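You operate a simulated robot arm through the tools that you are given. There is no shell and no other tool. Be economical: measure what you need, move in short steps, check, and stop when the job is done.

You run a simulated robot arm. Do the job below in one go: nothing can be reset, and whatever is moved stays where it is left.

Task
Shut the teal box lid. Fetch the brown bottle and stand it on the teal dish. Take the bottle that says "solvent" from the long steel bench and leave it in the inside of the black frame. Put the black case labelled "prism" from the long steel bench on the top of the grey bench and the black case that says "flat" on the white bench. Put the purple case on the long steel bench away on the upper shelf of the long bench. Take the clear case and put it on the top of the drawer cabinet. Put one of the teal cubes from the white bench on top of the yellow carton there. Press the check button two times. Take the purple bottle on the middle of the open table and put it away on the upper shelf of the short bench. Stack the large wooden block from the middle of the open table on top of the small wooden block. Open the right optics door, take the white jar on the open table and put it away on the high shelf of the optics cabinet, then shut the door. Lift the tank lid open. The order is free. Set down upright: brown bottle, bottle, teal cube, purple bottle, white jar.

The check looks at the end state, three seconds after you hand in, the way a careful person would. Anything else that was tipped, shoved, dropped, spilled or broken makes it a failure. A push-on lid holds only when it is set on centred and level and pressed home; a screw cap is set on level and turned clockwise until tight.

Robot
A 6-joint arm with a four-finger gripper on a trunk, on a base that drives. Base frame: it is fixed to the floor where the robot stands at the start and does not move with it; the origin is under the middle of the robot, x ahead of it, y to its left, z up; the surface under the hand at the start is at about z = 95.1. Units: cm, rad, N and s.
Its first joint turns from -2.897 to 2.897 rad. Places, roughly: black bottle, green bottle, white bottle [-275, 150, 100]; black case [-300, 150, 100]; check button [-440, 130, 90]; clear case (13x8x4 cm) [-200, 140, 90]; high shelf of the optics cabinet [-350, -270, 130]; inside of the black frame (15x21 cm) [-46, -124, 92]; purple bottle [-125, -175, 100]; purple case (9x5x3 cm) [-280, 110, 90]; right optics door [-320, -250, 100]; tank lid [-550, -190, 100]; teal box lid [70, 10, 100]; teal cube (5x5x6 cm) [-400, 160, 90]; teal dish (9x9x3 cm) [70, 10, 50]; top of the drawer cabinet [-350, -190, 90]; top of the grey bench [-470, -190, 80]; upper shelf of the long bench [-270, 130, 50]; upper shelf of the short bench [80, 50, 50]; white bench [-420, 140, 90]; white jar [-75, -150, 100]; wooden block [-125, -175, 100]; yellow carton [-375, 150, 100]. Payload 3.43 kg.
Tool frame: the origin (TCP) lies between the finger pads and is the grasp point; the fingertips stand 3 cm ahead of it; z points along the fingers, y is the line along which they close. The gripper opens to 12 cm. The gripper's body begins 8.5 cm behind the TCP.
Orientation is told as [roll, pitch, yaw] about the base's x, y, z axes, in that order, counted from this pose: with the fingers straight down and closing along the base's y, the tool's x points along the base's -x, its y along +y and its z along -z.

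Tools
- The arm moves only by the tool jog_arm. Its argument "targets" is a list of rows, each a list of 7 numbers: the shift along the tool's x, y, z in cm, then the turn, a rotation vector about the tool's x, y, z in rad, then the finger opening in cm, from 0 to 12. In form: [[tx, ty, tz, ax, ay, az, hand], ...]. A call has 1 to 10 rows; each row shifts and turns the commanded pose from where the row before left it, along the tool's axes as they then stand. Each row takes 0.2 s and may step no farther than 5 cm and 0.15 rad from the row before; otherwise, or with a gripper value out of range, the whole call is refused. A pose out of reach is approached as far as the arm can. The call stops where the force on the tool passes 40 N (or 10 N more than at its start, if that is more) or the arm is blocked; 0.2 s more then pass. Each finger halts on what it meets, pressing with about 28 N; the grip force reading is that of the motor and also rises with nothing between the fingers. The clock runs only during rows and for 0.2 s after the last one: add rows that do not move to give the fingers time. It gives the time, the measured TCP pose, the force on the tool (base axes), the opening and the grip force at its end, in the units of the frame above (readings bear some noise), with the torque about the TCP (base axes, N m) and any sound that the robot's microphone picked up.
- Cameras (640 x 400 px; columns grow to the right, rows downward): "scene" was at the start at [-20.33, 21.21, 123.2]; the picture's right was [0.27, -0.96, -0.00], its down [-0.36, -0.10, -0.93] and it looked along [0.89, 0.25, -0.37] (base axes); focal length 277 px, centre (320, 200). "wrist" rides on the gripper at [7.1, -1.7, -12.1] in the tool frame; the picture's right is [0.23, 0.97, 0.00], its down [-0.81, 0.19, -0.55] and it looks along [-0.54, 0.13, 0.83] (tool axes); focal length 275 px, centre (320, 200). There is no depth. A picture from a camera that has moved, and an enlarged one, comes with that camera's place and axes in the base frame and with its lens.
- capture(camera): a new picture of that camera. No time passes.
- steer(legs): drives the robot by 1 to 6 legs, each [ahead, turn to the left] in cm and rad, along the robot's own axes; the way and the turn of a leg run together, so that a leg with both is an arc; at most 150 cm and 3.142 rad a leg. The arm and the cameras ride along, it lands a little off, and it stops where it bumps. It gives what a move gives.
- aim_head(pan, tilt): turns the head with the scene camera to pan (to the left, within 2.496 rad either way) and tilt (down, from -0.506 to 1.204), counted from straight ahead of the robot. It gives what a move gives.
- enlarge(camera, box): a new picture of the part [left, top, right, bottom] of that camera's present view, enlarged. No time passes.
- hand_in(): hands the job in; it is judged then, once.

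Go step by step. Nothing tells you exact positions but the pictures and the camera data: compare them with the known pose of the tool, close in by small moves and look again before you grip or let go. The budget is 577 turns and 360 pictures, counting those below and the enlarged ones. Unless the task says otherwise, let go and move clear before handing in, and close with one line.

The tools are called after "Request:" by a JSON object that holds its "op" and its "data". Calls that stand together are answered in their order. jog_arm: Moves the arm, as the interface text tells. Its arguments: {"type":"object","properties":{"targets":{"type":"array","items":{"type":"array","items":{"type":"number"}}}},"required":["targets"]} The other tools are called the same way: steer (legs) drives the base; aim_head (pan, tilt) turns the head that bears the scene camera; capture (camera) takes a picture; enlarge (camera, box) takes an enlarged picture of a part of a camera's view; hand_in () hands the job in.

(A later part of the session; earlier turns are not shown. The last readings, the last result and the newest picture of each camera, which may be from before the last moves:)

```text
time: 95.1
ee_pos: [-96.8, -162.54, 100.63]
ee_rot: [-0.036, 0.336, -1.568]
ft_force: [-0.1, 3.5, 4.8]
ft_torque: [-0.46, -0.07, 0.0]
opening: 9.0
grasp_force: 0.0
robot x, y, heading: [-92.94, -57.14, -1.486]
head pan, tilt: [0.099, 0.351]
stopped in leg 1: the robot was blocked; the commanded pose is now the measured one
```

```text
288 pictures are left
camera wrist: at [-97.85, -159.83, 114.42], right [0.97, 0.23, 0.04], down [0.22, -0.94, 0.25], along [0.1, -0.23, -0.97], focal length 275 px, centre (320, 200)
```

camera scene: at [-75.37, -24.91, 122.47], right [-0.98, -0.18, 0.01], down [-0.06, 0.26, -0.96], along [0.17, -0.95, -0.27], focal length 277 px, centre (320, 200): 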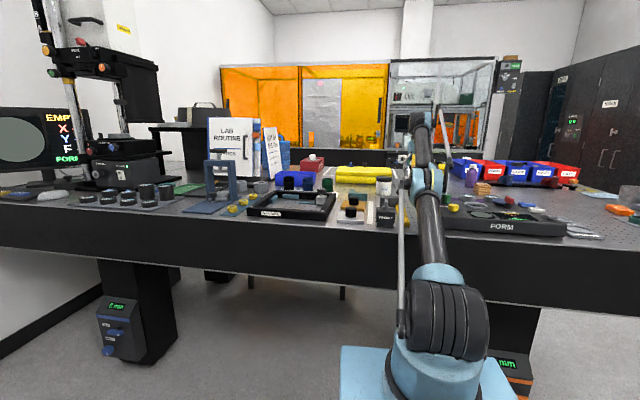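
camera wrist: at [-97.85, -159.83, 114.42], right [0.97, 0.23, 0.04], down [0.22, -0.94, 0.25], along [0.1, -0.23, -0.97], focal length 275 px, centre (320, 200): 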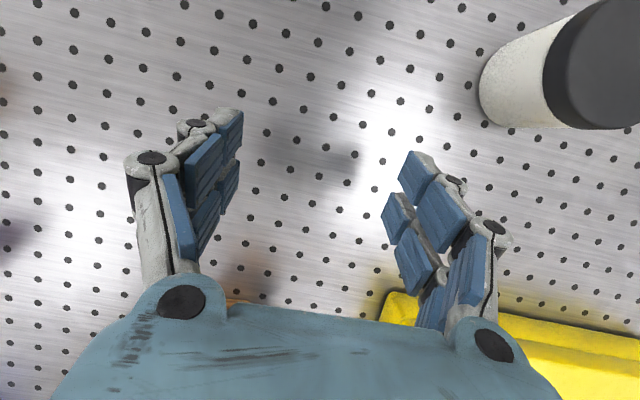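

Request:
{"op": "aim_head", "data": {"pan": -0.1, "tilt": 0.85}}

Request:
{"op": "capture", "data": {"camera": "scene"}}

```text
time: 96.0
ee_pos: [-96.6, -162.3, 100.49]
ee_rot: [-0.039, 0.35, -1.568]
ft_force: [-0.5, -0.4, -0.4]
ft_torque: [0.01, 0.02, -0.01]
opening: 8.99
grasp_force: 0.1
robot x, y, heading: [-92.34, -56.97, -1.489]
head pan, tilt: [-0.099, 0.85]
```

```text
287 pictures are left
camera scene: at [-77.27, -22.85, 118.04], right [-1.0, 0.02, -0.01], down [0.02, 0.69, -0.72], along [-0.01, -0.72, -0.69], focal length 277 px, centre (320, 200)
```

scene: 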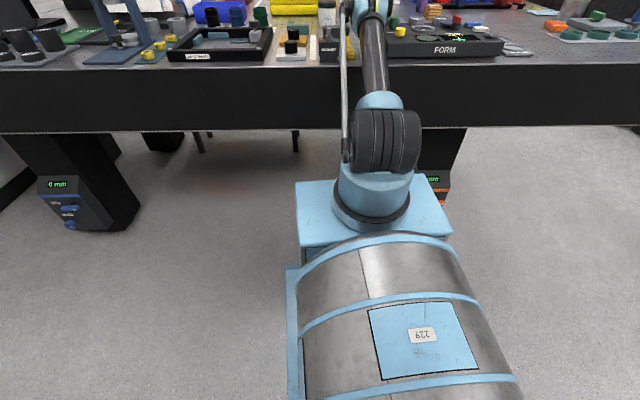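

Request:
{"op": "jog_arm", "data": {"targets": [[0.8, 0, -0.8, 0, -0.02, 0, 9], [0.8, 0, -0.8, 0, -0.02, 0, 9], [0.8, 0, -0.8, 0, -0.02, 0, 9]]}}

Request:
{"op": "capture", "data": {"camera": "scene"}}

```text
time: 96.3
ee_pos: [-95.83, -165.73, 94.75]
ee_rot: [-0.046, 0.422, -1.569]
ft_force: [0.3, -2.0, -6.8]
ft_torque: [0.39, -0.02, -0.01]
opening: 8.99
grasp_force: 0.0
robot x, y, heading: [-93.29, -56.71, -1.486]
head pan, tilt: [-0.099, 0.85]
stopped in row 1: the arm was blocked; the commanded pose is now the measured one
```

```text
286 pictures are left
camera scene: at [-76.88, -27.67, 118.19], right [-1.0, 0.02, 0.0], down [0.01, 0.72, -0.69], along [-0.01, -0.69, -0.72], focal length 277 px, centre (320, 200)
```

scene: 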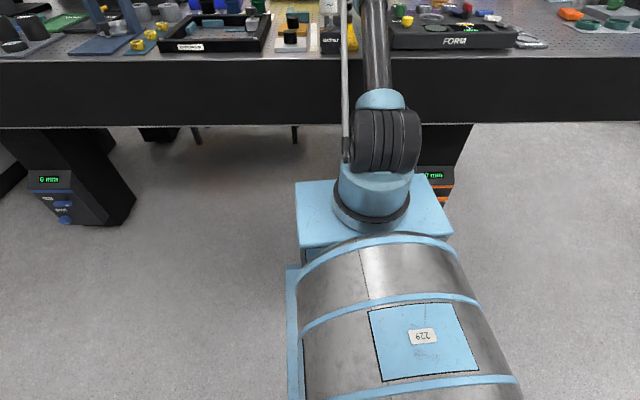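

I think the base's pitch biases each command downward, so I'll command a strong lift and draw-in with a levelling turn.

Request:
{"op": "jog_arm", "data": {"targets": [[4, 0, -2.9, 0, -0.12, 0, 9], [4, 0, -2.9, 0, -0.12, 0, 9], [4, 0, -2.9, 0, -0.12, 0, 9]]}}

Request:
{"op": "capture", "data": {"camera": "scene"}}

```text
time: 96.7
ee_pos: [-95.09, -166.04, 94.41]
ee_rot: [-0.049, 0.41, -1.567]
ft_force: [-3.6, -0.9, 3.3]
ft_torque: [-0.11, -0.16, -0.08]
opening: 9.43
grasp_force: 3.2
robot x, y, heading: [-92.76, -57.26, -1.489]
head pan, tilt: [-0.099, 0.85]
stopped in row 1: the arm was blocked; the commanded pose is now the measured one
```

```text
285 pictures are left
camera scene: at [-76.78, -27.73, 118.03], right [-1.0, 0.02, 0.0], down [0.01, 0.72, -0.69], along [-0.01, -0.69, -0.72], focal length 277 px, centre (320, 200)
```

scene: 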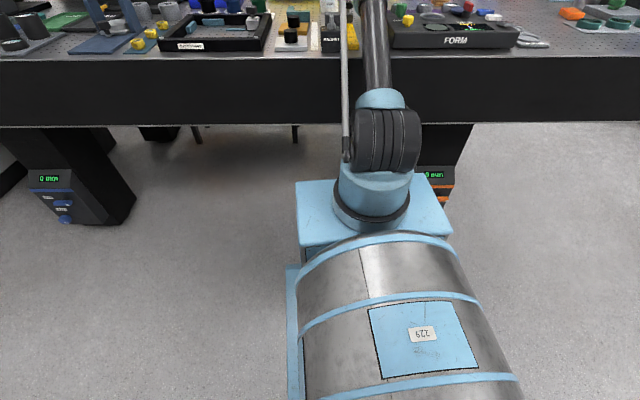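

Request:
{"op": "jog_arm", "data": {"targets": [[2.0, 0, -4.5, 0, 0, 0, 9], [2.0, 0, -4.5, 0, 0, 0, 9], [2.0, 0, -4.5, 0, 0, 0, 9]]}}

Request:
{"op": "jog_arm", "data": {"targets": [[2.0, 0, -4.5, 0, 0, 0, 9], [2.0, 0, -4.5, 0, 0, 0, 9], [2.0, 0, -4.5, 0, 0, 0, 9]]}}

```text
time: 97.0
ee_pos: [-94.72, -162.02, 100.24]
ee_rot: [-0.047, 0.386, -1.56]
ft_force: [-49.6, -269.3, -221.3]
ft_torque: [38.72, -8.49, 1.34]
opening: 9.0
grasp_force: 0.1
out of reach, approached as far as the arm can: row 1
robot x, y, heading: [-92.87, -56.83, -1.488]
head pan, tilt: [-0.099, 0.85]
stopped in row 1: the arm was blocked; the commanded pose is now the measured one
```

```text
time: 97.2
ee_pos: [-93.92, -165.04, 95.74]
ee_rot: [-0.055, 0.448, -1.559]
ft_force: [0.0, -6.6, -5.7]
ft_torque: [0.72, 0.0, -0.02]
opening: 8.98
grasp_force: 0.1
out of reach, approached as far as the arm can: row 1
robot x, y, heading: [-92.89, -56.7, -1.488]
head pan, tilt: [-0.099, 0.85]
stopped in row 1: the force on the tool passed its limit at 476 N (the readings are from after the stop); the commanded pose is now the measured one
```

The tool is tilted so that the wrist lies far out and the arm is stretched straight over the table edge. I'll draw the wrist in by turning the tips outward and pulling toward the robot.

Request:
{"op": "jog_arm", "data": {"targets": [[2.5, 0, 0.5, 0, -0.14, 0, 9], [2.5, 0, 0.5, 0, -0.14, 0, 9]]}}

Request:
{"op": "capture", "data": {"camera": "scene"}}

```text
time: 97.5
ee_pos: [-93.53, -165.08, 92.16]
ee_rot: [-0.06, 0.423, -1.556]
ft_force: [-8.6, 21.7, 42.6]
ft_torque: [-0.37, 1.36, -0.74]
opening: 11.97
grasp_force: 21.9
out of reach, approached as far as the arm can: row 1
robot x, y, heading: [-92.76, -56.85, -1.482]
head pan, tilt: [-0.099, 0.85]
stopped in row 1: the force on the tool passed its limit at 77 N (the readings are from after the stop); the commanded pose is now the measured one
```

```text
284 pictures are left
camera scene: at [-77.11, -24.31, 118.09], right [-1.0, 0.01, -0.01], down [0.01, 0.7, -0.71], along [-0.01, -0.71, -0.7], focal length 277 px, centre (320, 200)
```

scene: 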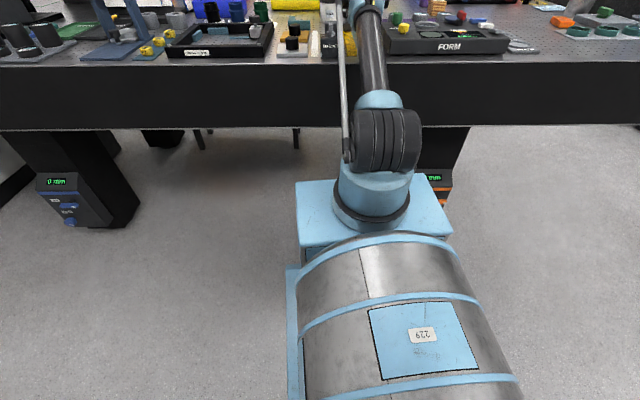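

Request:
{"op": "jog_arm", "data": {"targets": [[4.9, 0, 0, 0, 0, 0, 8], [4.9, 0, 0, 0, 0, 0, 8], [4.9, 0, 0, 0, 0, 0, 8]]}}

Request:
{"op": "capture", "data": {"camera": "wrist"}}

```text
time: 97.8
ee_pos: [-93.4, -160.81, 101.09]
ee_rot: [-0.055, 0.376, -1.532]
ft_force: [-149.8, -464.7, -285.5]
ft_torque: [69.05, -24.59, 3.77]
opening: 8.38
grasp_force: 0.4
out of reach, approached as far as the arm can: row 1
robot x, y, heading: [-92.78, -57.01, -1.481]
head pan, tilt: [-0.099, 0.85]
stopped in row 1: the arm was blocked; the commanded pose is now the measured one
```

```text
283 pictures are left
camera wrist: at [-94.28, -158.7, 115.1], right [0.96, 0.27, 0.04], down [0.26, -0.94, 0.21], along [0.09, -0.19, -0.98], focal length 275 px, centre (320, 200)
```

wrist: 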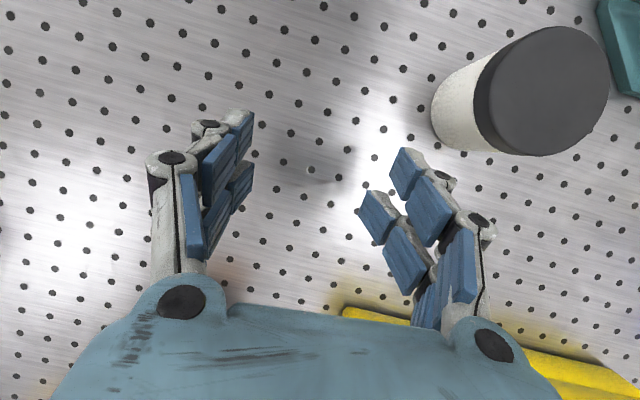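

Request:
{"op": "aim_head", "data": {"pan": -0.05, "tilt": 0.4}}

Request:
{"op": "enlarge", "data": {"camera": "scene", "box": [320, 60, 480, 200]}}

```text
time: 98.8
ee_pos: [-93.26, -160.76, 101.28]
ee_rot: [-0.057, 0.376, -1.531]
ft_force: [-197.7, -214.5, -420.4]
ft_torque: [24.57, -32.33, 5.1]
opening: 7.99
grasp_force: 0.0
robot x, y, heading: [-93.07, -56.91, -1.487]
head pan, tilt: [-0.051, 0.4]
```

```text
2.86 times, centred on (400, 130) of scene
camera zoom: at [-77.04, -22.61, 122.02], right [-1.0, -0.04, 0.0], down [-0.01, 0.3, -0.95], along [0.04, -0.95, -0.3], focal length 791 px, centre (91, 400)
```

zoom: 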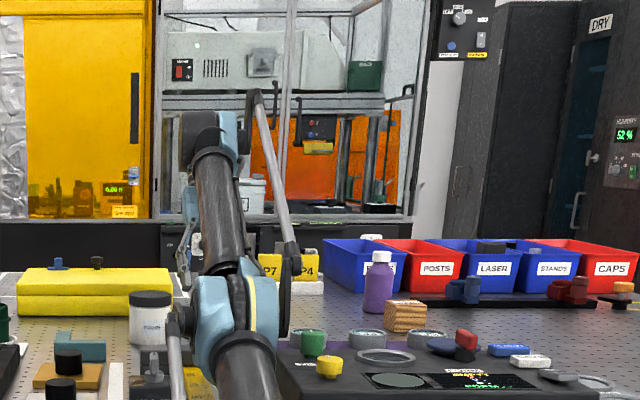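

The arm has flipped to elbow-down, and the elbow is pressed onto the table near the MAGNET; pulling in makes that worse. I'll lift along the outer circle instead.

Request:
{"op": "jog_arm", "data": {"targets": [[-0.1, 0, -4.9, 0, 0, 0, 8], [-0.1, 0, -4.9, 0, 0, 0, 8]]}}

Request:
{"op": "enlarge", "data": {"camera": "scene", "box": [320, 60, 480, 200]}}

```text
time: 99.1
ee_pos: [-92.3, -164.49, 96.56]
ee_rot: [-0.064, 0.446, -1.531]
ft_force: [-0.2, -8.2, -10.8]
ft_torque: [1.11, 0.08, -0.02]
opening: 7.98
grasp_force: 0.3
out of reach, approached as far as the arm can: row 1
robot x, y, heading: [-92.72, -56.83, -1.488]
head pan, tilt: [-0.051, 0.4]
stopped in row 1: the arm was blocked; the commanded pose is now the measured one
```

```text
2.86 times, centred on (400, 130) of scene
camera zoom: at [-76.53, -27.99, 122.23], right [-1.0, -0.04, 0.0], down [-0.01, 0.35, -0.94], along [0.03, -0.94, -0.35], focal length 791 px, centre (91, 400)
```

zoom: 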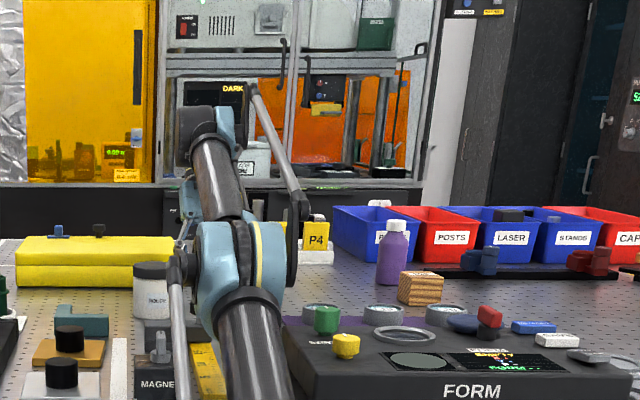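

Request:
{"op": "jog_arm", "data": {"targets": [[0, 0, -4.9, 0, 0, 0, 8], [0, 0, -4.9, 0, 0, 0, 8], [0, 0, -4.9, 0, 0, 0, 8]]}}

Request:
{"op": "jog_arm", "data": {"targets": [[0, 0, -4.9, 0, 0, 0, 8], [0, 0, -4.9, 0, 0, 0, 8], [0, 0, -4.9, 0, 0, 0, 8]]}}

```text
time: 99.4
ee_pos: [-92.33, -160.5, 101.11]
ee_rot: [-0.063, 0.38, -1.511]
ft_force: [-148.5, -481.8, -280.1]
ft_torque: [72.79, -23.89, 2.57]
opening: 8.01
grasp_force: 0.1
out of reach, approached as far as the arm can: row 1
robot x, y, heading: [-93.04, -56.93, -1.48]
head pan, tilt: [-0.051, 0.4]
stopped in row 1: the arm was blocked; the commanded pose is now the measured one
```

```text
time: 99.7
ee_pos: [-91.45, -164.25, 96.31]
ee_rot: [-0.068, 0.446, -1.508]
ft_force: [0.9, -6.2, -5.8]
ft_torque: [0.71, 0.12, -0.04]
opening: 8.0
grasp_force: 0.1
out of reach, approached as far as the arm can: row 1
robot x, y, heading: [-92.79, -56.69, -1.483]
head pan, tilt: [-0.051, 0.4]
stopped in row 1: the arm was blocked; the commanded pose is now the measured one
```

The force pattern suggests the hand is folded against its own forearm. I'll swing the tips outward about the wrist, with the fingers closed.

Request:
{"op": "jog_arm", "data": {"targets": [[-3.8, 0, -0.9, 0, -0.14, 0, 3], [-3.8, 0, -0.9, 0, -0.14, 0, 3]]}}

Request:
{"op": "enlarge", "data": {"camera": "scene", "box": [320, 60, 480, 200]}}

```text
time: 100.1
ee_pos: [-91.26, -161.34, 99.62]
ee_rot: [-0.056, 0.409, -1.489]
ft_force: [-83.7, -387.9, -259.2]
ft_torque: [60.1, -13.32, 0.47]
opening: 3.04
grasp_force: 0.0
out of reach, approached as far as the arm can: row 1
robot x, y, heading: [-93.3, -56.32, -1.48]
head pan, tilt: [-0.051, 0.4]
stopped in row 1: the arm was blocked; the commanded pose is now the measured one
```

```text
2.86 times, centred on (400, 130) of scene
camera zoom: at [-77.0, -23.49, 122.12], right [-1.0, -0.04, 0.0], down [-0.01, 0.31, -0.95], along [0.04, -0.95, -0.31], focal length 791 px, centre (91, 400)
```

zoom: 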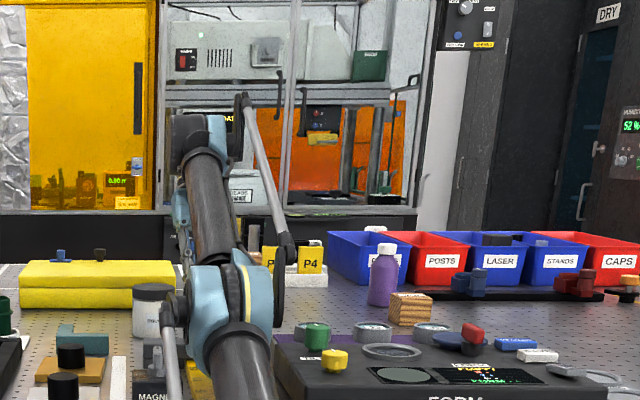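

The arm is straight and lying on the table edge, and every pose command makes it lurch. I'll settle it with a null row, then edge the base back a few centimetres.

Request:
{"op": "jog_arm", "data": {"targets": [[0, 0, 0, 0, 0, 0, 3]]}}

Request:
{"op": "steer", "data": {"legs": [[-4, 0]]}}

Request:
{"op": "capture", "data": {"camera": "wrist"}}

```text
time: 100.4
ee_pos: [-90.42, -164.56, 94.72]
ee_rot: [-0.059, 0.457, -1.486]
ft_force: [18.0, -9.0, 100.5]
ft_torque: [-1.68, -2.57, -0.56]
opening: 3.13
grasp_force: 1.2
robot x, y, heading: [-92.76, -56.46, -1.481]
head pan, tilt: [-0.051, 0.4]
stopped in row 1: the arm was blocked; the commanded pose is now the measured one
```

```text
time: 101.1
ee_pos: [-89.84, -164.16, 94.31]
ee_rot: [-0.073, 0.461, -1.474]
ft_force: [1.8, -4.0, 87.7]
ft_torque: [-2.26, -0.58, 0.05]
opening: 0.05
grasp_force: 33.6
robot x, y, heading: [-92.57, -55.21, -1.48]
head pan, tilt: [-0.051, 0.4]
stopped in leg 1: the robot was blocked; the commanded pose is now the measured one
```

```text
279 pictures are left
camera wrist: at [-90.6, -163.23, 108.54], right [0.94, 0.33, 0.04], down [0.32, -0.94, 0.12], along [0.08, -0.1, -0.99], focal length 275 px, centre (320, 200)
```

wrist: 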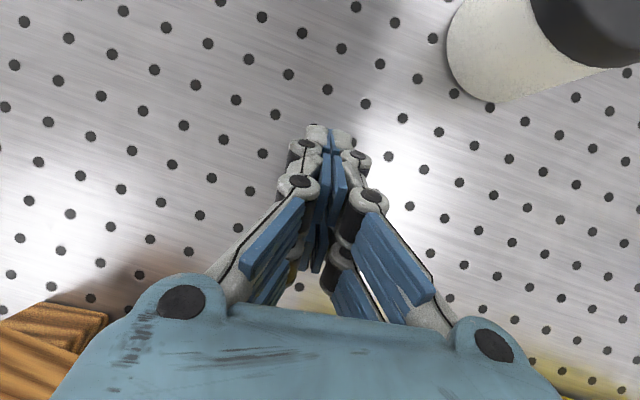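

Request:
{"op": "jog_arm", "data": {"targets": [[0, 0, 0, 0, 0, 0, 1]]}}

Request:
{"op": "aim_head", "data": {"pan": -0.051, "tilt": 0.5}}

```text
time: 101.5
ee_pos: [-89.86, -160.09, 99.73]
ee_rot: [-0.071, 0.412, -1.461]
ft_force: [-76.2, -165.6, -153.5]
ft_torque: [25.2, -11.99, 0.55]
opening: 1.01
grasp_force: 0.0
robot x, y, heading: [-92.69, -55.36, -1.476]
head pan, tilt: [-0.051, 0.4]
stopped in row 1: the arm was blocked; the commanded pose is now the measured one
```

```text
time: 102.1
ee_pos: [-89.82, -160.2, 99.68]
ee_rot: [-0.073, 0.411, -1.46]
ft_force: [-102.8, -90.2, -176.5]
ft_torque: [12.34, -16.27, 1.25]
opening: 1.01
grasp_force: 0.0
robot x, y, heading: [-92.84, -55.35, -1.477]
head pan, tilt: [-0.051, 0.499]
```

Request:
{"op": "jog_arm", "data": {"targets": [[-4.4, 0, -2.2, 0, 0, 0, 1], [-4.4, 0, -2.2, 0, 0, 0, 1]]}}

Request:
{"op": "jog_arm", "data": {"targets": [[-4.4, 0, -2.2, 0, 0, 0, 1], [-4.4, 0, -2.2, 0, 0, 0, 1]]}}

Request:
{"op": "capture", "data": {"camera": "scene"}}

```text
time: 102.5
ee_pos: [-89.15, -163.98, 94.56]
ee_rot: [-0.075, 0.465, -1.455]
ft_force: [21.2, -42.9, 76.5]
ft_torque: [-1.82, -1.29, -0.51]
opening: 0.68
grasp_force: 0.1
out of reach, approached as far as the arm can: row 1
robot x, y, heading: [-92.49, -54.99, -1.48]
head pan, tilt: [-0.051, 0.499]
stopped in row 1: the arm was blocked; the commanded pose is now the measured one
```

```text
time: 102.8
ee_pos: [-89.04, -159.86, 99.83]
ee_rot: [-0.074, 0.411, -1.441]
ft_force: [-73.2, -117.8, -128.5]
ft_torque: [17.47, -11.5, 0.66]
opening: 0.98
grasp_force: 0.1
out of reach, approached as far as the arm can: row 1
robot x, y, heading: [-92.89, -55.23, -1.477]
head pan, tilt: [-0.051, 0.499]
stopped in row 1: the arm was blocked; the commanded pose is now the measured one
```

```text
278 pictures are left
camera scene: at [-77.16, -21.61, 121.15], right [-1.0, -0.04, 0.0], down [-0.01, 0.4, -0.92], along [0.04, -0.91, -0.4], focal length 277 px, centre (320, 200)
```

scene: 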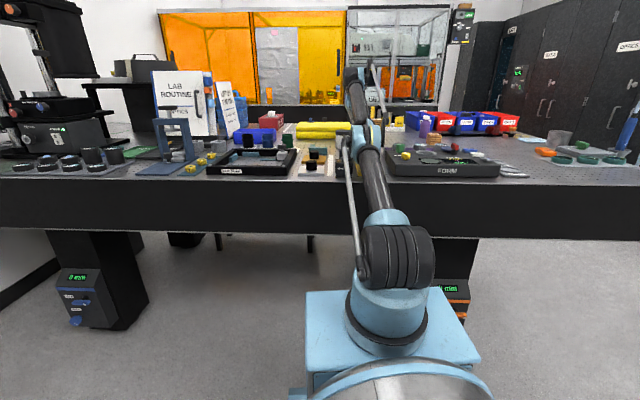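

Request:
{"op": "enlarge", "data": {"camera": "scene", "box": [290, 90, 440, 200]}}

```text
3.64 times, centred on (365, 145) of scene
camera zoom: at [-77.16, -21.61, 121.15], right [-1.0, -0.04, 0.0], down [-0.01, 0.4, -0.92], along [0.04, -0.91, -0.4], focal length 1007 px, centre (156, 400)
```

zoom: 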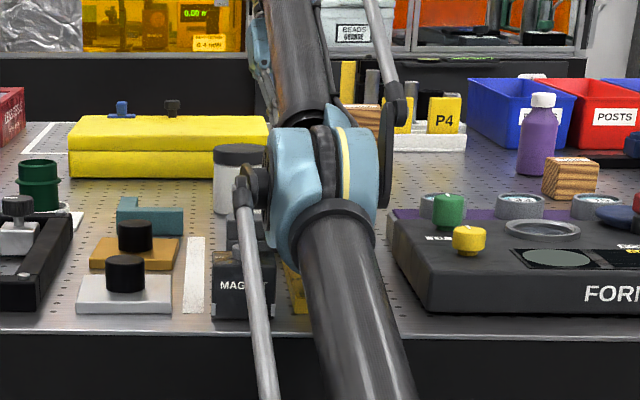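

Request:
{"op": "jog_arm", "data": {"targets": [[2, 0, -4.5, 0, 0, 0, 1]]}}

Request:
{"op": "steer", "data": {"legs": [[-6, 0]]}}

```text
time: 103.1
ee_pos: [-88.51, -163.77, 94.48]
ee_rot: [-0.075, 0.463, -1.436]
ft_force: [18.2, -36.3, 55.2]
ft_torque: [-1.03, -0.83, -0.19]
opening: 0.8
grasp_force: 0.1
out of reach, approached as far as the arm can: row 1
robot x, y, heading: [-93.0, -55.37, -1.478]
head pan, tilt: [-0.051, 0.499]
stopped in row 1: the arm was blocked; the commanded pose is now the measured one
```

```text
time: 103.8
ee_pos: [-88.27, -163.46, 94.61]
ee_rot: [-0.077, 0.463, -1.419]
ft_force: [18.0, -31.8, 55.1]
ft_torque: [-1.22, -0.83, -0.14]
opening: 0.83
grasp_force: 0.1
robot x, y, heading: [-92.46, -54.77, -1.473]
head pan, tilt: [-0.051, 0.499]
stopped in leg 1: the force on the tool passed its limit at 201 N (the readings are from after the stop); the commanded pose is now the measured one
```

Request:
{"op": "jog_arm", "data": {"targets": [[0.5, 0, -1.5, 0, -0.14, 0, 1], [0.5, 0, -1, 0, -0.14, 0, 1], [0.5, 0, -1, 0, -0.14, 0, 1]]}}

Request:
{"op": "jog_arm", "data": {"targets": [[0.5, 0, -1.5, 0, -0.14, 0, 1], [0.5, 0, -1, 0, -0.14, 0, 1], [0.5, 0, -1, 0, -0.14, 0, 1]]}}

```text
time: 104.1
ee_pos: [-88.26, -162.49, 94.08]
ee_rot: [-0.083, 0.427, -1.419]
ft_force: [-10.1, 61.6, 280.7]
ft_torque: [-1.55, 1.92, 0.33]
opening: 3.28
grasp_force: 17.9
robot x, y, heading: [-92.42, -55.05, -1.475]
head pan, tilt: [-0.051, 0.499]
stopped in row 1: the arm was blocked; the commanded pose is now the measured one
```

```text
time: 104.5
ee_pos: [-88.34, -159.16, 100.99]
ee_rot: [-0.063, 0.416, -1.406]
ft_force: [-29.1, -165.8, -117.2]
ft_torque: [25.82, -4.7, 0.1]
opening: 1.73
grasp_force: 2.0
robot x, y, heading: [-92.67, -54.89, -1.475]
head pan, tilt: [-0.051, 0.499]
stopped in row 1: the arm was blocked; the commanded pose is now the measured one
```

Request:
{"op": "jog_arm", "data": {"targets": [[-2, 0, -4, 0, -0.15, 0, 1], [-2, 0, -4, 0, -0.15, 0, 1]]}}

Request:
{"op": "jog_arm", "data": {"targets": [[-2, 0, -4, 0, -0.15, 0, 1], [-2, 0, -4, 0, -0.15, 0, 1]]}}

Request:
{"op": "jog_arm", "data": {"targets": [[-2, 0, -4, 0, -0.15, 0, 1], [-2, 0, -4, 0, -0.15, 0, 1]]}}

```text
time: 104.8
ee_pos: [-87.83, -162.93, 96.71]
ee_rot: [-0.056, 0.461, -1.407]
ft_force: [0.6, 0.4, -0.3]
ft_torque: [0.01, 0.06, -0.03]
opening: 1.18
grasp_force: 0.1
out of reach, approached as far as the arm can: row 1
robot x, y, heading: [-92.97, -54.74, -1.477]
head pan, tilt: [-0.051, 0.499]
stopped in row 1: the arm was blocked; the commanded pose is now the measured one
```

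```text
time: 105.1
ee_pos: [-88.08, -159.51, 100.15]
ee_rot: [-0.052, 0.414, -1.404]
ft_force: [-8.0, -44.2, -29.4]
ft_torque: [6.92, -1.4, 0.14]
opening: 1.02
grasp_force: 0.0
out of reach, approached as far as the arm can: row 1
robot x, y, heading: [-92.68, -54.89, -1.479]
head pan, tilt: [-0.051, 0.499]
stopped in row 1: the arm was blocked; the commanded pose is now the measured one
```

```text
time: 105.5
ee_pos: [-87.5, -162.55, 96.38]
ee_rot: [-0.045, 0.456, -1.399]
ft_force: [3.7, 6.8, 11.2]
ft_torque: [-0.97, 0.12, 0.18]
opening: 1.0
grasp_force: 0.1
out of reach, approached as far as the arm can: row 1
robot x, y, heading: [-93.13, -54.19, -1.48]
head pan, tilt: [-0.051, 0.499]
stopped in row 1: the arm was blocked; the commanded pose is now the measured one
```

The fingers are now free of the table, so I'll drive back from here.

Request:
{"op": "steer", "data": {"legs": [[-6, 0]]}}

Request:
{"op": "capture", "data": {"camera": "scene"}}

```text
time: 106.2
ee_pos: [-87.64, -162.05, 95.13]
ee_rot: [-0.046, 0.465, -1.389]
ft_force: [0.3, 0.6, -4.3]
ft_torque: [0.21, 0.08, -0.01]
opening: 1.0
grasp_force: 0.2
robot x, y, heading: [-93.27, -53.91, -1.477]
head pan, tilt: [-0.051, 0.499]
stopped in leg 1: the robot was blocked; the commanded pose is now the measured one
```

```text
276 pictures are left
camera scene: at [-76.8, -25.53, 121.25], right [-1.0, -0.04, 0.0], down [-0.02, 0.44, -0.9], along [0.04, -0.89, -0.44], focal length 277 px, centre (320, 200)
```

scene: 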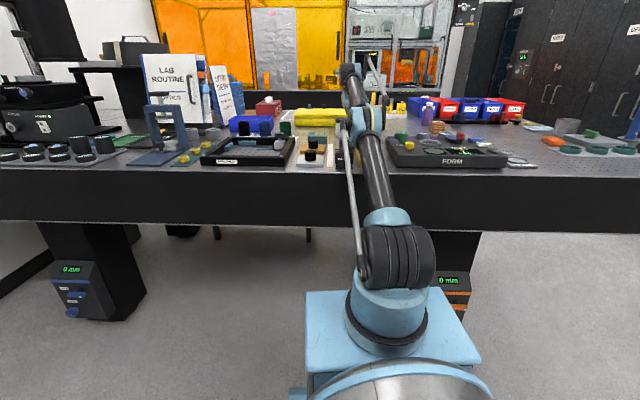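

Request:
{"op": "jog_arm", "data": {"targets": [[2.2, 0, -4.2, 0, -0.15, 0, 1], [2.2, 0, -4.2, 0, -0.15, 0, 1], [2.2, 0, -4.2, 0, -0.15, 0, 1]]}}

Request:
{"op": "jog_arm", "data": {"targets": [[2.2, 0, -4.2, 0, -0.15, 0, 1], [2.2, 0, -4.2, 0, -0.15, 0, 1], [2.2, 0, -4.2, 0, -0.15, 0, 1]]}}

Request:
{"op": "jog_arm", "data": {"targets": [[2.2, 0, -4.2, 0, -0.15, 0, 1], [2.2, 0, -4.2, 0, -0.15, 0, 1], [2.2, 0, -4.2, 0, -0.15, 0, 1]]}}

```text
time: 106.5
ee_pos: [-87.39, -161.88, 94.53]
ee_rot: [-0.042, 0.452, -1.388]
ft_force: [-0.5, 49.1, 283.8]
ft_torque: [-0.51, -1.77, -0.41]
opening: 0.9
grasp_force: 0.0
robot x, y, heading: [-93.12, -53.61, -1.479]
head pan, tilt: [-0.051, 0.499]
stopped in row 1: the arm was blocked; the commanded pose is now the measured one
```

```text
time: 106.9
ee_pos: [-87.27, -162.31, 96.61]
ee_rot: [-0.033, 0.378, -1.383]
ft_force: [-0.6, 0.9, -0.5]
ft_torque: [0.07, -0.02, -0.01]
opening: 1.0
grasp_force: 0.2
robot x, y, heading: [-92.79, -53.66, -1.48]
head pan, tilt: [-0.051, 0.499]
stopped in row 1: the arm was blocked; the commanded pose is now the measured one
```

```text
time: 107.3
ee_pos: [-86.9, -162.19, 98.77]
ee_rot: [-0.03, 0.278, -1.377]
ft_force: [0.1, 1.6, 1.0]
ft_torque: [-0.13, -0.01, 0.05]
opening: 1.01
grasp_force: 0.3
robot x, y, heading: [-93.15, -53.48, -1.479]
head pan, tilt: [-0.051, 0.499]
stopped in row 2: the arm was blocked; the commanded pose is now the measured one
```

That works: the hand is unfolding and rising, and the forces are gone. I'll continue the same way.

Request:
{"op": "jog_arm", "data": {"targets": [[2.0, 0, -4.3, 0, -0.15, 0, 1], [2.0, 0, -4.3, 0, -0.15, 0, 1], [2.0, 0, -4.3, 0, 0, 0, 1]]}}

Request:
{"op": "jog_arm", "data": {"targets": [[1.5, 0, -4.5, 0, -0.12, 0, 1], [1.5, 0, -4.5, 0, 0, 0, 1], [1.5, 0, -4.5, 0, 0, 0, 1]]}}

Request:
{"op": "capture", "data": {"camera": "scene"}}

```text
time: 107.7
ee_pos: [-86.56, -165.48, 94.93]
ee_rot: [-0.025, 0.265, -1.374]
ft_force: [-0.3, 0.1, 1.5]
ft_torque: [-0.06, -0.03, -0.03]
opening: 0.99
grasp_force: 0.1
robot x, y, heading: [-92.88, -52.66, -1.478]
head pan, tilt: [-0.051, 0.499]
stopped in row 1: the arm was blocked; the commanded pose is now the measured one
```

```text
time: 108.5
ee_pos: [-86.75, -163.39, 107.31]
ee_rot: [-0.019, 0.15, -1.371]
ft_force: [-0.2, 0.6, 0.4]
ft_torque: [-0.08, 0.02, -0.01]
opening: 0.98
grasp_force: 0.0
out of reach, approached as far as the arm can: row 2, 3
robot x, y, heading: [-92.98, -52.7, -1.482]
head pan, tilt: [-0.051, 0.499]
```

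```text
275 pictures are left
camera scene: at [-76.42, -29.51, 121.68], right [-1.0, -0.04, 0.0], down [-0.02, 0.48, -0.88], along [0.04, -0.88, -0.48], focal length 277 px, centre (320, 200)
```

scene: 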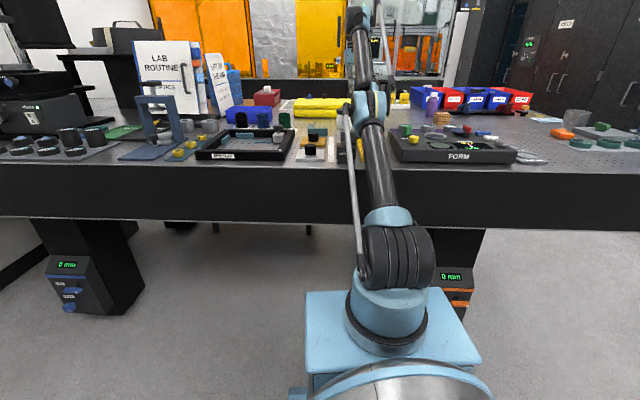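

The base is level again and nothing is blocked. I'll raise the hand along the circle before driving back.

Request:
{"op": "jog_arm", "data": {"targets": [[1.8, 0, -4.2, 0, -0.05, 0, 1], [1.8, 0, -4.2, 0, -0.05, 0, 1], [1.8, 0, -4.2, 0, -0.05, 0, 1], [0, 0, 0, 0, 0, 0, 1]]}}

Request:
{"op": "enlarge", "data": {"camera": "scene", "box": [290, 0, 450, 200]}}

```text
time: 109.5
ee_pos: [-87.15, -158.23, 118.48]
ee_rot: [-0.02, 0.004, -1.367]
ft_force: [-0.1, -0.3, 0.3]
ft_torque: [-0.06, -0.01, 0.02]
opening: 1.03
grasp_force: 0.0
out of reach, approached as far as the arm can: row 1, 3
robot x, y, heading: [-93.0, -52.75, -1.481]
head pan, tilt: [-0.051, 0.499]
```

```text
2.00 times, centred on (370, 100) of scene
camera zoom: at [-76.29, -31.02, 121.97], right [-1.0, -0.04, 0.0], down [-0.02, 0.49, -0.87], along [0.03, -0.87, -0.49], focal length 554 px, centre (220, 400)
```

zoom: 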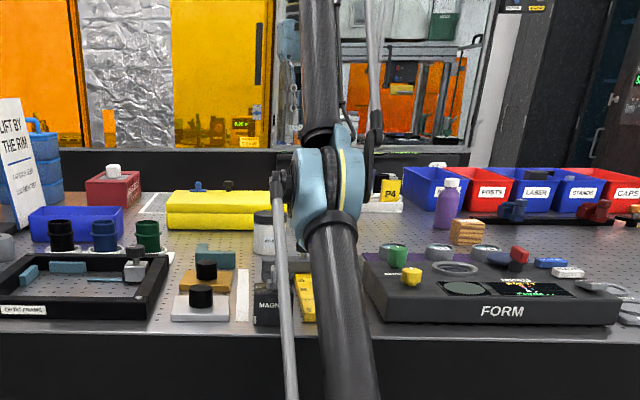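

Request:
{"op": "jog_arm", "data": {"targets": [[1.5, 0, -4.6, 0, 0, 0, 1], [1.5, 0, -4.6, 0, 0, 0, 1], [2, 0, -4.4, 0, 0, 0, 1], [2, 0, -4.4, 0, 0, 0, 1], [2.5, 0, -4.2, 0, 0, 0, 1], [2.5, 0, -4.2, 0, 0, 0, 1], [0, 0, 0, 0, 0, 0, 1]]}}

Request:
{"op": "capture", "data": {"camera": "scene"}}

```text
time: 111.1
ee_pos: [-88.97, -141.75, 133.47]
ee_rot: [-0.02, 0.006, -1.367]
ft_force: [0.1, 0.0, -0.8]
ft_torque: [0.03, 0.0, 0.01]
opening: 0.99
grasp_force: 0.2
out of reach, approached as far as the arm can: row 1, 2, 3, 4, 5, 6
robot x, y, heading: [-93.27, -53.25, -1.475]
head pan, tilt: [-0.051, 0.499]
```

```text
273 pictures are left
camera scene: at [-76.28, -31.06, 121.97], right [-1.0, -0.04, 0.0], down [-0.02, 0.49, -0.87], along [0.03, -0.87, -0.49], focal length 277 px, centre (320, 200)
```

scene: 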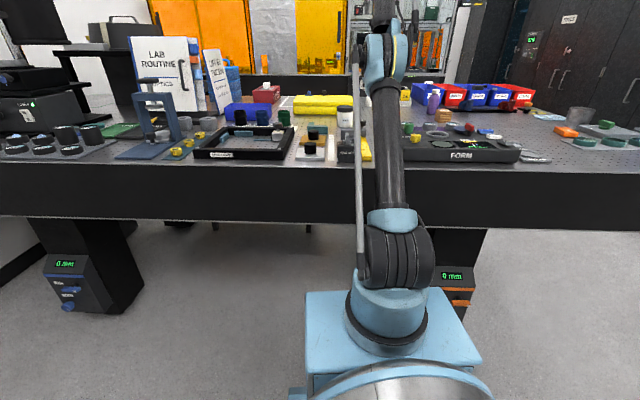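

The upper arm is well clear now. I'll drive back 25 cm and bring the arm to a normal folded pose.

Request:
{"op": "steer", "data": {"legs": [[-25, 0]]}}

Request:
{"op": "jog_arm", "data": {"targets": [[4, 0, 0, 0, 0, 0, 1], [4, 0, 0, 0, 0, 0, 1], [4, 0, 0, 0, 0, 0, 1], [4, 0, 0, 0, 0, 0, 1], [4, 0, 0, 0, 0, 0, 1], [0, 0, 0, 0, 0, 0, 1]]}}

Request:
{"op": "capture", "data": {"camera": "scene"}}

```text
time: 112.9
ee_pos: [-91.37, -117.32, 133.57]
ee_rot: [-0.022, 0.007, -1.37]
ft_force: [-0.7, -0.5, -0.1]
ft_torque: [-0.02, 0.03, -0.01]
opening: 1.01
grasp_force: 0.1
robot x, y, heading: [-94.97, -28.57, -1.486]
head pan, tilt: [-0.051, 0.499]
```

```text
time: 114.3
ee_pos: [-95.49, -98.77, 138.57]
ee_rot: [-0.024, -0.008, -1.371]
ft_force: [0.5, 0.8, -0.1]
ft_torque: [0.04, 0.01, -0.01]
opening: 0.96
grasp_force: 0.1
out of reach, approached as far as the arm can: row 1, 2
robot x, y, heading: [-95.44, -28.44, -1.478]
head pan, tilt: [-0.051, 0.499]
```

```text
272 pictures are left
camera scene: at [-78.47, -6.55, 121.96], right [-1.0, -0.04, 0.0], down [-0.02, 0.49, -0.87], along [0.03, -0.87, -0.49], focal length 277 px, centre (320, 200)
```

scene: 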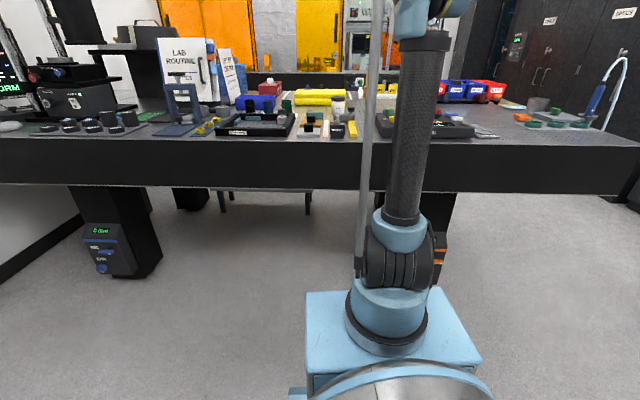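

The arm is back in its normal elbow-up pose. I'll check the table for anything disturbed.

Request:
{"op": "enlarge", "data": {"camera": "scene", "box": [200, 70, 400, 160]}}

Request:
{"op": "enlarge", "data": {"camera": "scene", "box": [340, 70, 540, 160]}}

```text
3.20 times, centred on (300, 115) of scene
camera zoom: at [-78.47, -6.55, 121.96], right [-1.0, -0.04, 0.0], down [-0.02, 0.49, -0.87], along [0.03, -0.87, -0.49], focal length 886 px, centre (384, 472)
```

zoom: 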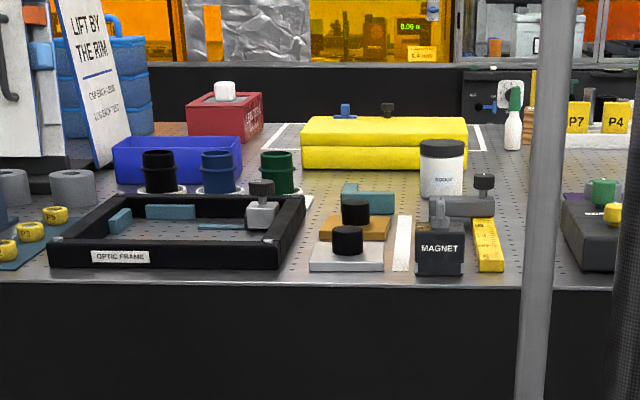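

```text
3.20 times, centred on (440, 115) of scene
camera zoom: at [-78.47, -6.55, 121.96], right [-1.0, -0.04, 0.0], down [-0.02, 0.49, -0.87], along [0.03, -0.87, -0.49], focal length 886 px, centre (-64, 472)
```

zoom: 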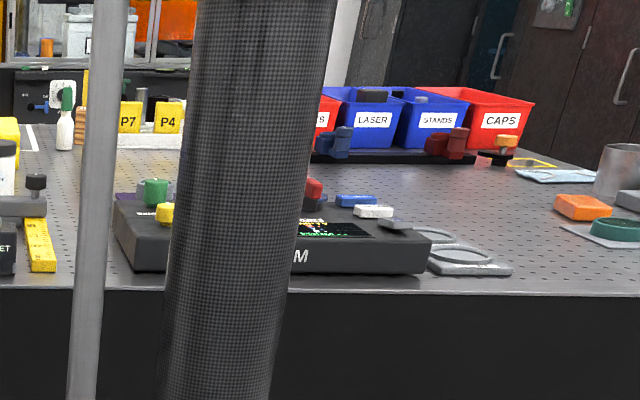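

Nothing is disturbed, and the stack stands behind. Next is the purple bottle; I'll drive to about (-126,-66), keeping its reach under 88 cm this time.

Request:
{"op": "steer", "data": {"legs": [[0, -0.762], [49, 0], [0, 0.67]]}}

Request:
{"op": "capture", "data": {"camera": "wrist"}}

```text
time: 120.8
ee_pos: [-161.94, -124.91, 140.25]
ee_rot: [-0.027, -0.032, -1.894]
ft_force: [0.4, 3.2, 0.6]
ft_torque: [-0.24, 0.01, 0.02]
opening: 0.98
grasp_force: 0.1
robot x, y, heading: [-130.02, -66.24, -2.121]
head pan, tilt: [-0.051, 0.499]
stopped in leg 3: the robot was blocked; the commanded pose is now the measured one
```

```text
269 pictures are left
camera wrist: at [-160.65, -117.31, 152.21], right [1.0, -0.09, -0.03], down [-0.05, -0.82, 0.57], along [-0.08, -0.57, -0.82], focal length 275 px, centre (320, 200)
```

wrist: 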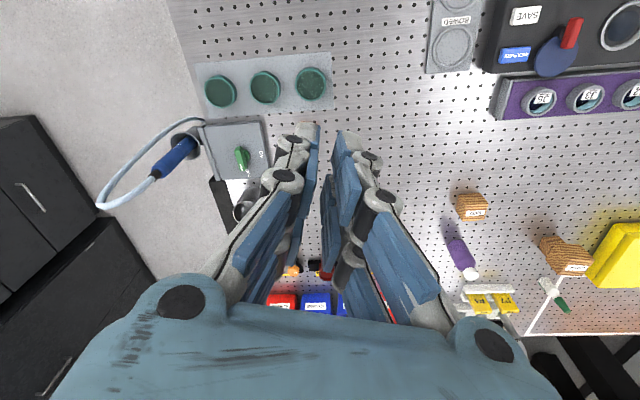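

The base caught on a table leg while turning. I'll back off, straighten out and approach near x=-113 instead.

Request:
{"op": "steer", "data": {"legs": [[-30, 0], [0, 0.55]]}}

Request:
{"op": "aim_head", "data": {"pan": 0, "tilt": 0.75}}

Request:
{"op": "capture", "data": {"camera": "scene"}}

```text
time: 124.6
ee_pos: [-110.65, -107.62, 140.09]
ee_rot: [-0.028, -0.029, -1.336]
ft_force: [-0.4, -0.3, -0.4]
ft_torque: [0.04, 0.0, 0.0]
opening: 0.99
grasp_force: 0.0
robot x, y, heading: [-115.15, -40.74, -1.565]
head pan, tilt: [-0.051, 0.499]
```

```text
time: 125.3
ee_pos: [-110.67, -105.84, 140.93]
ee_rot: [-0.031, -0.042, -1.337]
ft_force: [0.4, -0.5, -0.3]
ft_torque: [-0.02, -0.02, 0.01]
opening: 1.0
grasp_force: 0.0
robot x, y, heading: [-114.84, -40.99, -1.556]
head pan, tilt: [0.0, 0.75]
```

```text
268 pictures are left
camera scene: at [-96.06, -19.58, 119.78], right [-1.0, -0.01, 0.0], down [-0.01, 0.69, -0.72], along [0.01, -0.72, -0.69], focal length 277 px, centre (320, 200)
```

scene: 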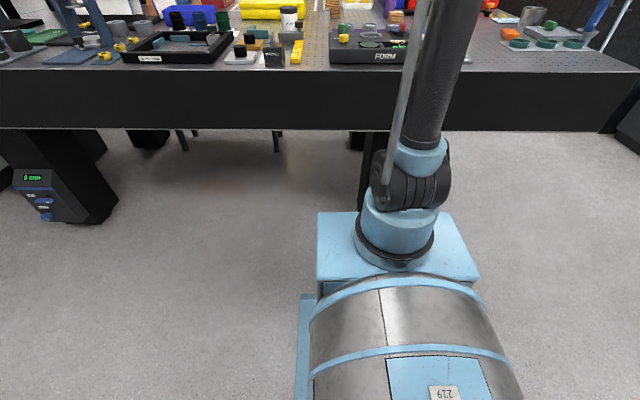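

Request:
{"op": "steer", "data": {"legs": [[25, 0]]}}

Request:
{"op": "capture", "data": {"camera": "wrist"}}

```text
time: 127.2
ee_pos: [-109.84, -131.63, 140.98]
ee_rot: [-0.031, -0.041, -1.329]
ft_force: [0.1, -0.1, -0.1]
ft_torque: [0.0, -0.04, -0.03]
opening: 0.99
grasp_force: 0.2
robot x, y, heading: [-114.73, -66.76, -1.554]
head pan, tilt: [0.0, 0.75]
```

```text
267 pictures are left
camera wrist: at [-112.89, -124.57, 152.8], right [0.89, 0.45, -0.04], down [0.39, -0.71, 0.58], along [0.23, -0.53, -0.81], focal length 275 px, centre (320, 200)
```

wrist: 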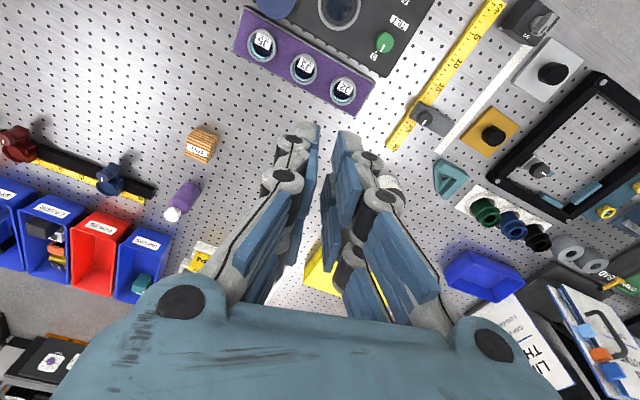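

Request:
{"op": "jog_arm", "data": {"targets": [[0, 0, 2, 0, 0.04, 0.12, 6], [0, 0, 2, 0, 0, 0.12, 9], [-3.5, -2.5, 2, 0, 0, 0, 9], [-3.5, -2.5, 2, 0, 0, 0, 9], [-3.5, -2.5, 2, 0, 0, 0, 9], [-3.5, -2.5, 2, 0, 0, 0, 9], [-3.5, -2.5, 2, 0, 0, 0, 9], [-3.5, -2.5, 2, 0, 0, 0, 9], [0, 0, 0, 0, 0, 0, 9]]}}

Request:
{"op": "capture", "data": {"camera": "wrist"}}

```text
time: 129.2
ee_pos: [-125.22, -151.35, 126.24]
ee_rot: [-0.028, -0.021, -1.574]
ft_force: [0.3, 0.5, 0.3]
ft_torque: [0.0, -0.03, -0.02]
opening: 8.99
grasp_force: 0.1
robot x, y, heading: [-114.72, -66.73, -1.551]
head pan, tilt: [0.0, 0.75]
```

```text
266 pictures are left
camera wrist: at [-126.43, -143.99, 138.2], right [0.97, 0.23, -0.03], down [0.21, -0.8, 0.56], along [0.1, -0.56, -0.82], focal length 275 px, centre (320, 200)
```

wrist: 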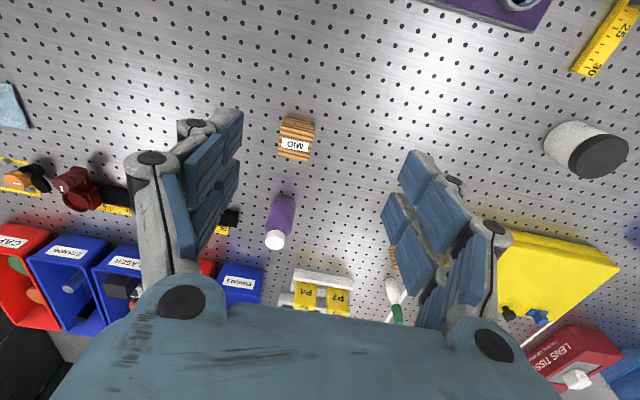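

The purple bottle stands at about (-128,-178.5), behind the MID block. I'll edge forward 3 cm so it's comfortably in reach.

Request:
{"op": "steer", "data": {"legs": [[3, 0]]}}

Request:
{"op": "jog_arm", "data": {"targets": [[-3, -0.5, 3.5, 0, 0.02, 0, 9], [-3, -0.5, 3.5, 0, 0, 0, 9], [-3, -0.5, 3.5, 0, 0, 0, 9], [-3, -0.5, 0, 0, 0, 0, 9], [0, 0, 0, 0, 0, 0, 9]]}}

Request:
{"op": "capture", "data": {"camera": "wrist"}}

```text
time: 130.0
ee_pos: [-125.11, -154.33, 126.29]
ee_rot: [-0.027, -0.021, -1.572]
ft_force: [0.8, -0.6, 0.2]
ft_torque: [-0.01, -0.02, 0.02]
opening: 8.99
grasp_force: 0.0
robot x, y, heading: [-114.97, -69.72, -1.559]
head pan, tilt: [0.0, 0.75]
```

```text
time: 131.2
ee_pos: [-127.6, -165.24, 117.47]
ee_rot: [-0.026, -0.014, -1.571]
ft_force: [-0.2, -0.3, -0.3]
ft_torque: [-0.01, 0.03, 0.01]
opening: 9.0
grasp_force: 0.1
robot x, y, heading: [-114.41, -69.85, -1.555]
head pan, tilt: [0.0, 0.75]
```

```text
265 pictures are left
camera wrist: at [-128.76, -157.94, 129.52], right [0.97, 0.23, -0.03], down [0.2, -0.8, 0.56], along [0.1, -0.55, -0.83], focal length 275 px, centre (320, 200)
```

wrist: 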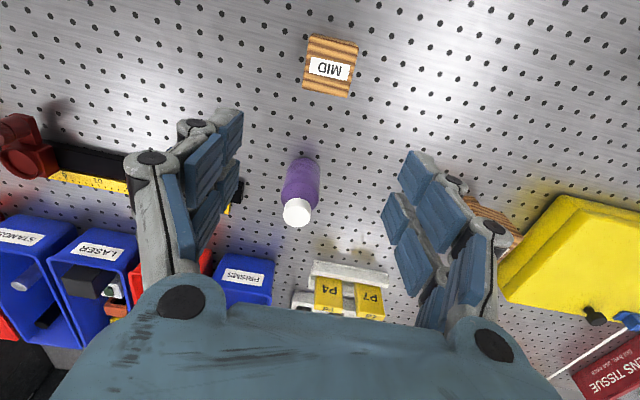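

Request:
{"op": "jog_arm", "data": {"targets": [[-3, 0, 2.5, 0, 0, 0, 9], [-3, 0, 2.5, 0, 0, 0, 9], [-2, 0, 1, 0, 0, 0, 9], [0, 0, 0, 0, 0, 0, 9]]}}

Request:
{"op": "capture", "data": {"camera": "wrist"}}

```text
time: 132.2
ee_pos: [-127.63, -172.68, 111.55]
ee_rot: [-0.026, -0.019, -1.573]
ft_force: [0.9, -0.2, -0.4]
ft_torque: [0.07, 0.01, -0.02]
opening: 8.98
grasp_force: 0.0
robot x, y, heading: [-114.51, -69.83, -1.557]
head pan, tilt: [0.0, 0.75]
```

```text
264 pictures are left
camera wrist: at [-128.77, -165.35, 123.64], right [0.97, 0.23, -0.03], down [0.21, -0.8, 0.56], along [0.1, -0.55, -0.83], focal length 275 px, centre (320, 200)
```

wrist: 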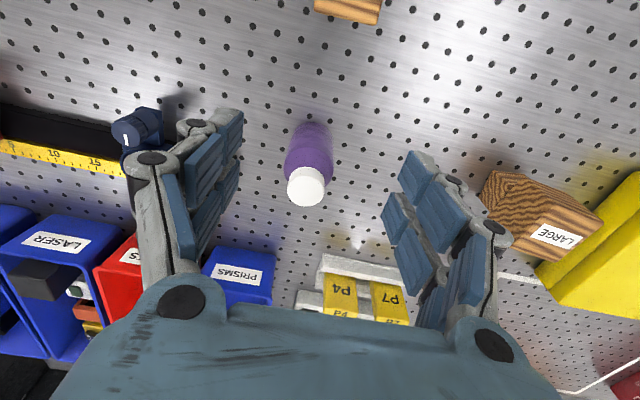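

Request:
{"op": "enlarge", "data": {"camera": "wrist", "box": [260, 100, 360, 220]}}

```text
3.33 times, centred on (310, 160) of wrist
camera zoom: at [-128.77, -165.35, 123.64], right [0.97, 0.23, -0.03], down [0.21, -0.8, 0.56], along [0.1, -0.55, -0.83], focal length 918 px, centre (353, 333)
```

zoom: 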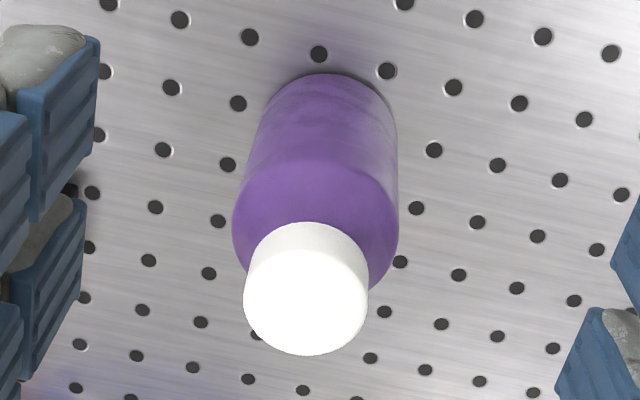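

The base front edge puts the axis at about (-127.8,-178.3). I'll take it with the tool tilted so it can go straight onto the low shelf later; first I'll back off, yaw and tilt.

Request:
{"op": "jog_arm", "data": {"targets": [[3, 1.25, -2, 0, 0, 0, 9], [3, 1.25, -2, 0, 0, 0, 9], [3, 1.25, -2, 0, 0, 0, 9], [3, 1.25, -2, 0, 0, 0, 9], [0, 0, 0, 0, 0, 0.128, 9], [0, 0, 0, 0, 0, 0.128, 9], [0, 0, 0, 0, 0, 0.128, 9], [0, 0, 0, 0, 0, 0.128, 9], [0, 0, 0, 0, 0, 0.128, 9], [0, 0, 0, 0, 0, 0, 9]]}}

Request:
{"op": "jog_arm", "data": {"targets": [[0, 0, 0, 0, -0.15, 0, 9], [0, 0, 0, 0, -0.15, 0, 9], [0, 0, 0, 0, -0.15, 0, 9], [0, 0, 0, 0, -0.15, 0, 9], [0, 0, 0, 0, -0.15, 0, 9], [0, 0, 0, 0, -0.15, 0, 9], [0, 0, 0, 0, -0.15, 0, 9], [0, 0, 0, 0, 0, 0, 9]]}}

Request:
{"op": "capture", "data": {"camera": "wrist"}}

```text
time: 134.4
ee_pos: [-122.41, -160.99, 118.92]
ee_rot: [-0.013, -0.026, -2.214]
ft_force: [0.4, -0.4, -0.1]
ft_torque: [0.02, 0.02, 0.03]
opening: 9.0
grasp_force: 0.1
robot x, y, heading: [-114.68, -69.61, -1.552]
head pan, tilt: [0.0, 0.75]
```

```text
time: 136.2
ee_pos: [-122.46, -161.05, 118.71]
ee_rot: [-0.028, -1.077, -2.189]
ft_force: [-0.6, -0.4, 0.2]
ft_torque: [0.03, 0.02, 0.03]
opening: 8.98
grasp_force: 0.0
robot x, y, heading: [-114.14, -69.54, -1.556]
head pan, tilt: [0.0, 0.75]
```

```text
262 pictures are left
camera wrist: at [-115.2, -148.86, 118.33], right [0.84, -0.49, -0.22], down [0.23, -0.04, 0.97], along [-0.49, -0.87, 0.08], focal length 275 px, centre (320, 200)
```

wrist: 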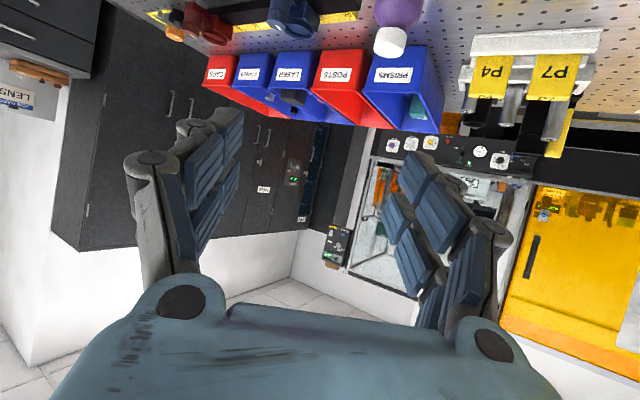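

Request:
{"op": "jog_arm", "data": {"targets": [[2.9, 1.47, 3.3, 0, 0, 0, 9], [2.9, 1.47, 3.3, 0, 0, 0, 9], [2.9, 1.47, 3.3, 0, 0, 0, 9], [2.9, 1.47, 3.3, 0, 0, 0, 9], [0, 0, 0, 0, 0, 0, 9]]}}

Request:
{"op": "capture", "data": {"camera": "wrist"}}

```text
time: 137.4
ee_pos: [-121.78, -169.46, 102.43]
ee_rot: [-0.029, -1.076, -2.188]
ft_force: [0.4, -0.3, -0.3]
ft_torque: [0.0, -0.02, 0.0]
opening: 8.98
grasp_force: 0.1
robot x, y, heading: [-114.51, -69.68, -1.553]
head pan, tilt: [0.0, 0.75]
```

```text
261 pictures are left
camera wrist: at [-114.61, -157.18, 102.03], right [0.84, -0.49, -0.22], down [0.22, -0.04, 0.97], along [-0.49, -0.87, 0.08], focal length 275 px, centre (320, 200)
```

wrist: 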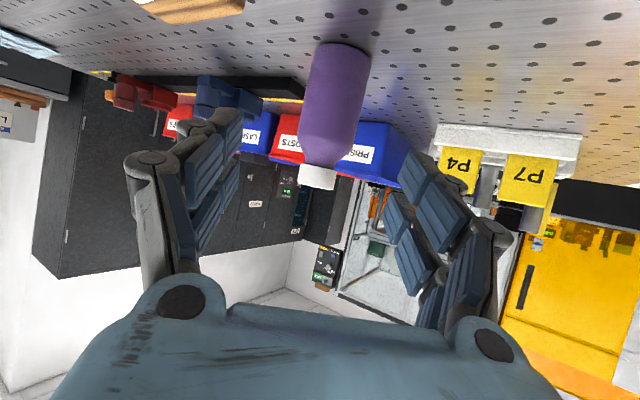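

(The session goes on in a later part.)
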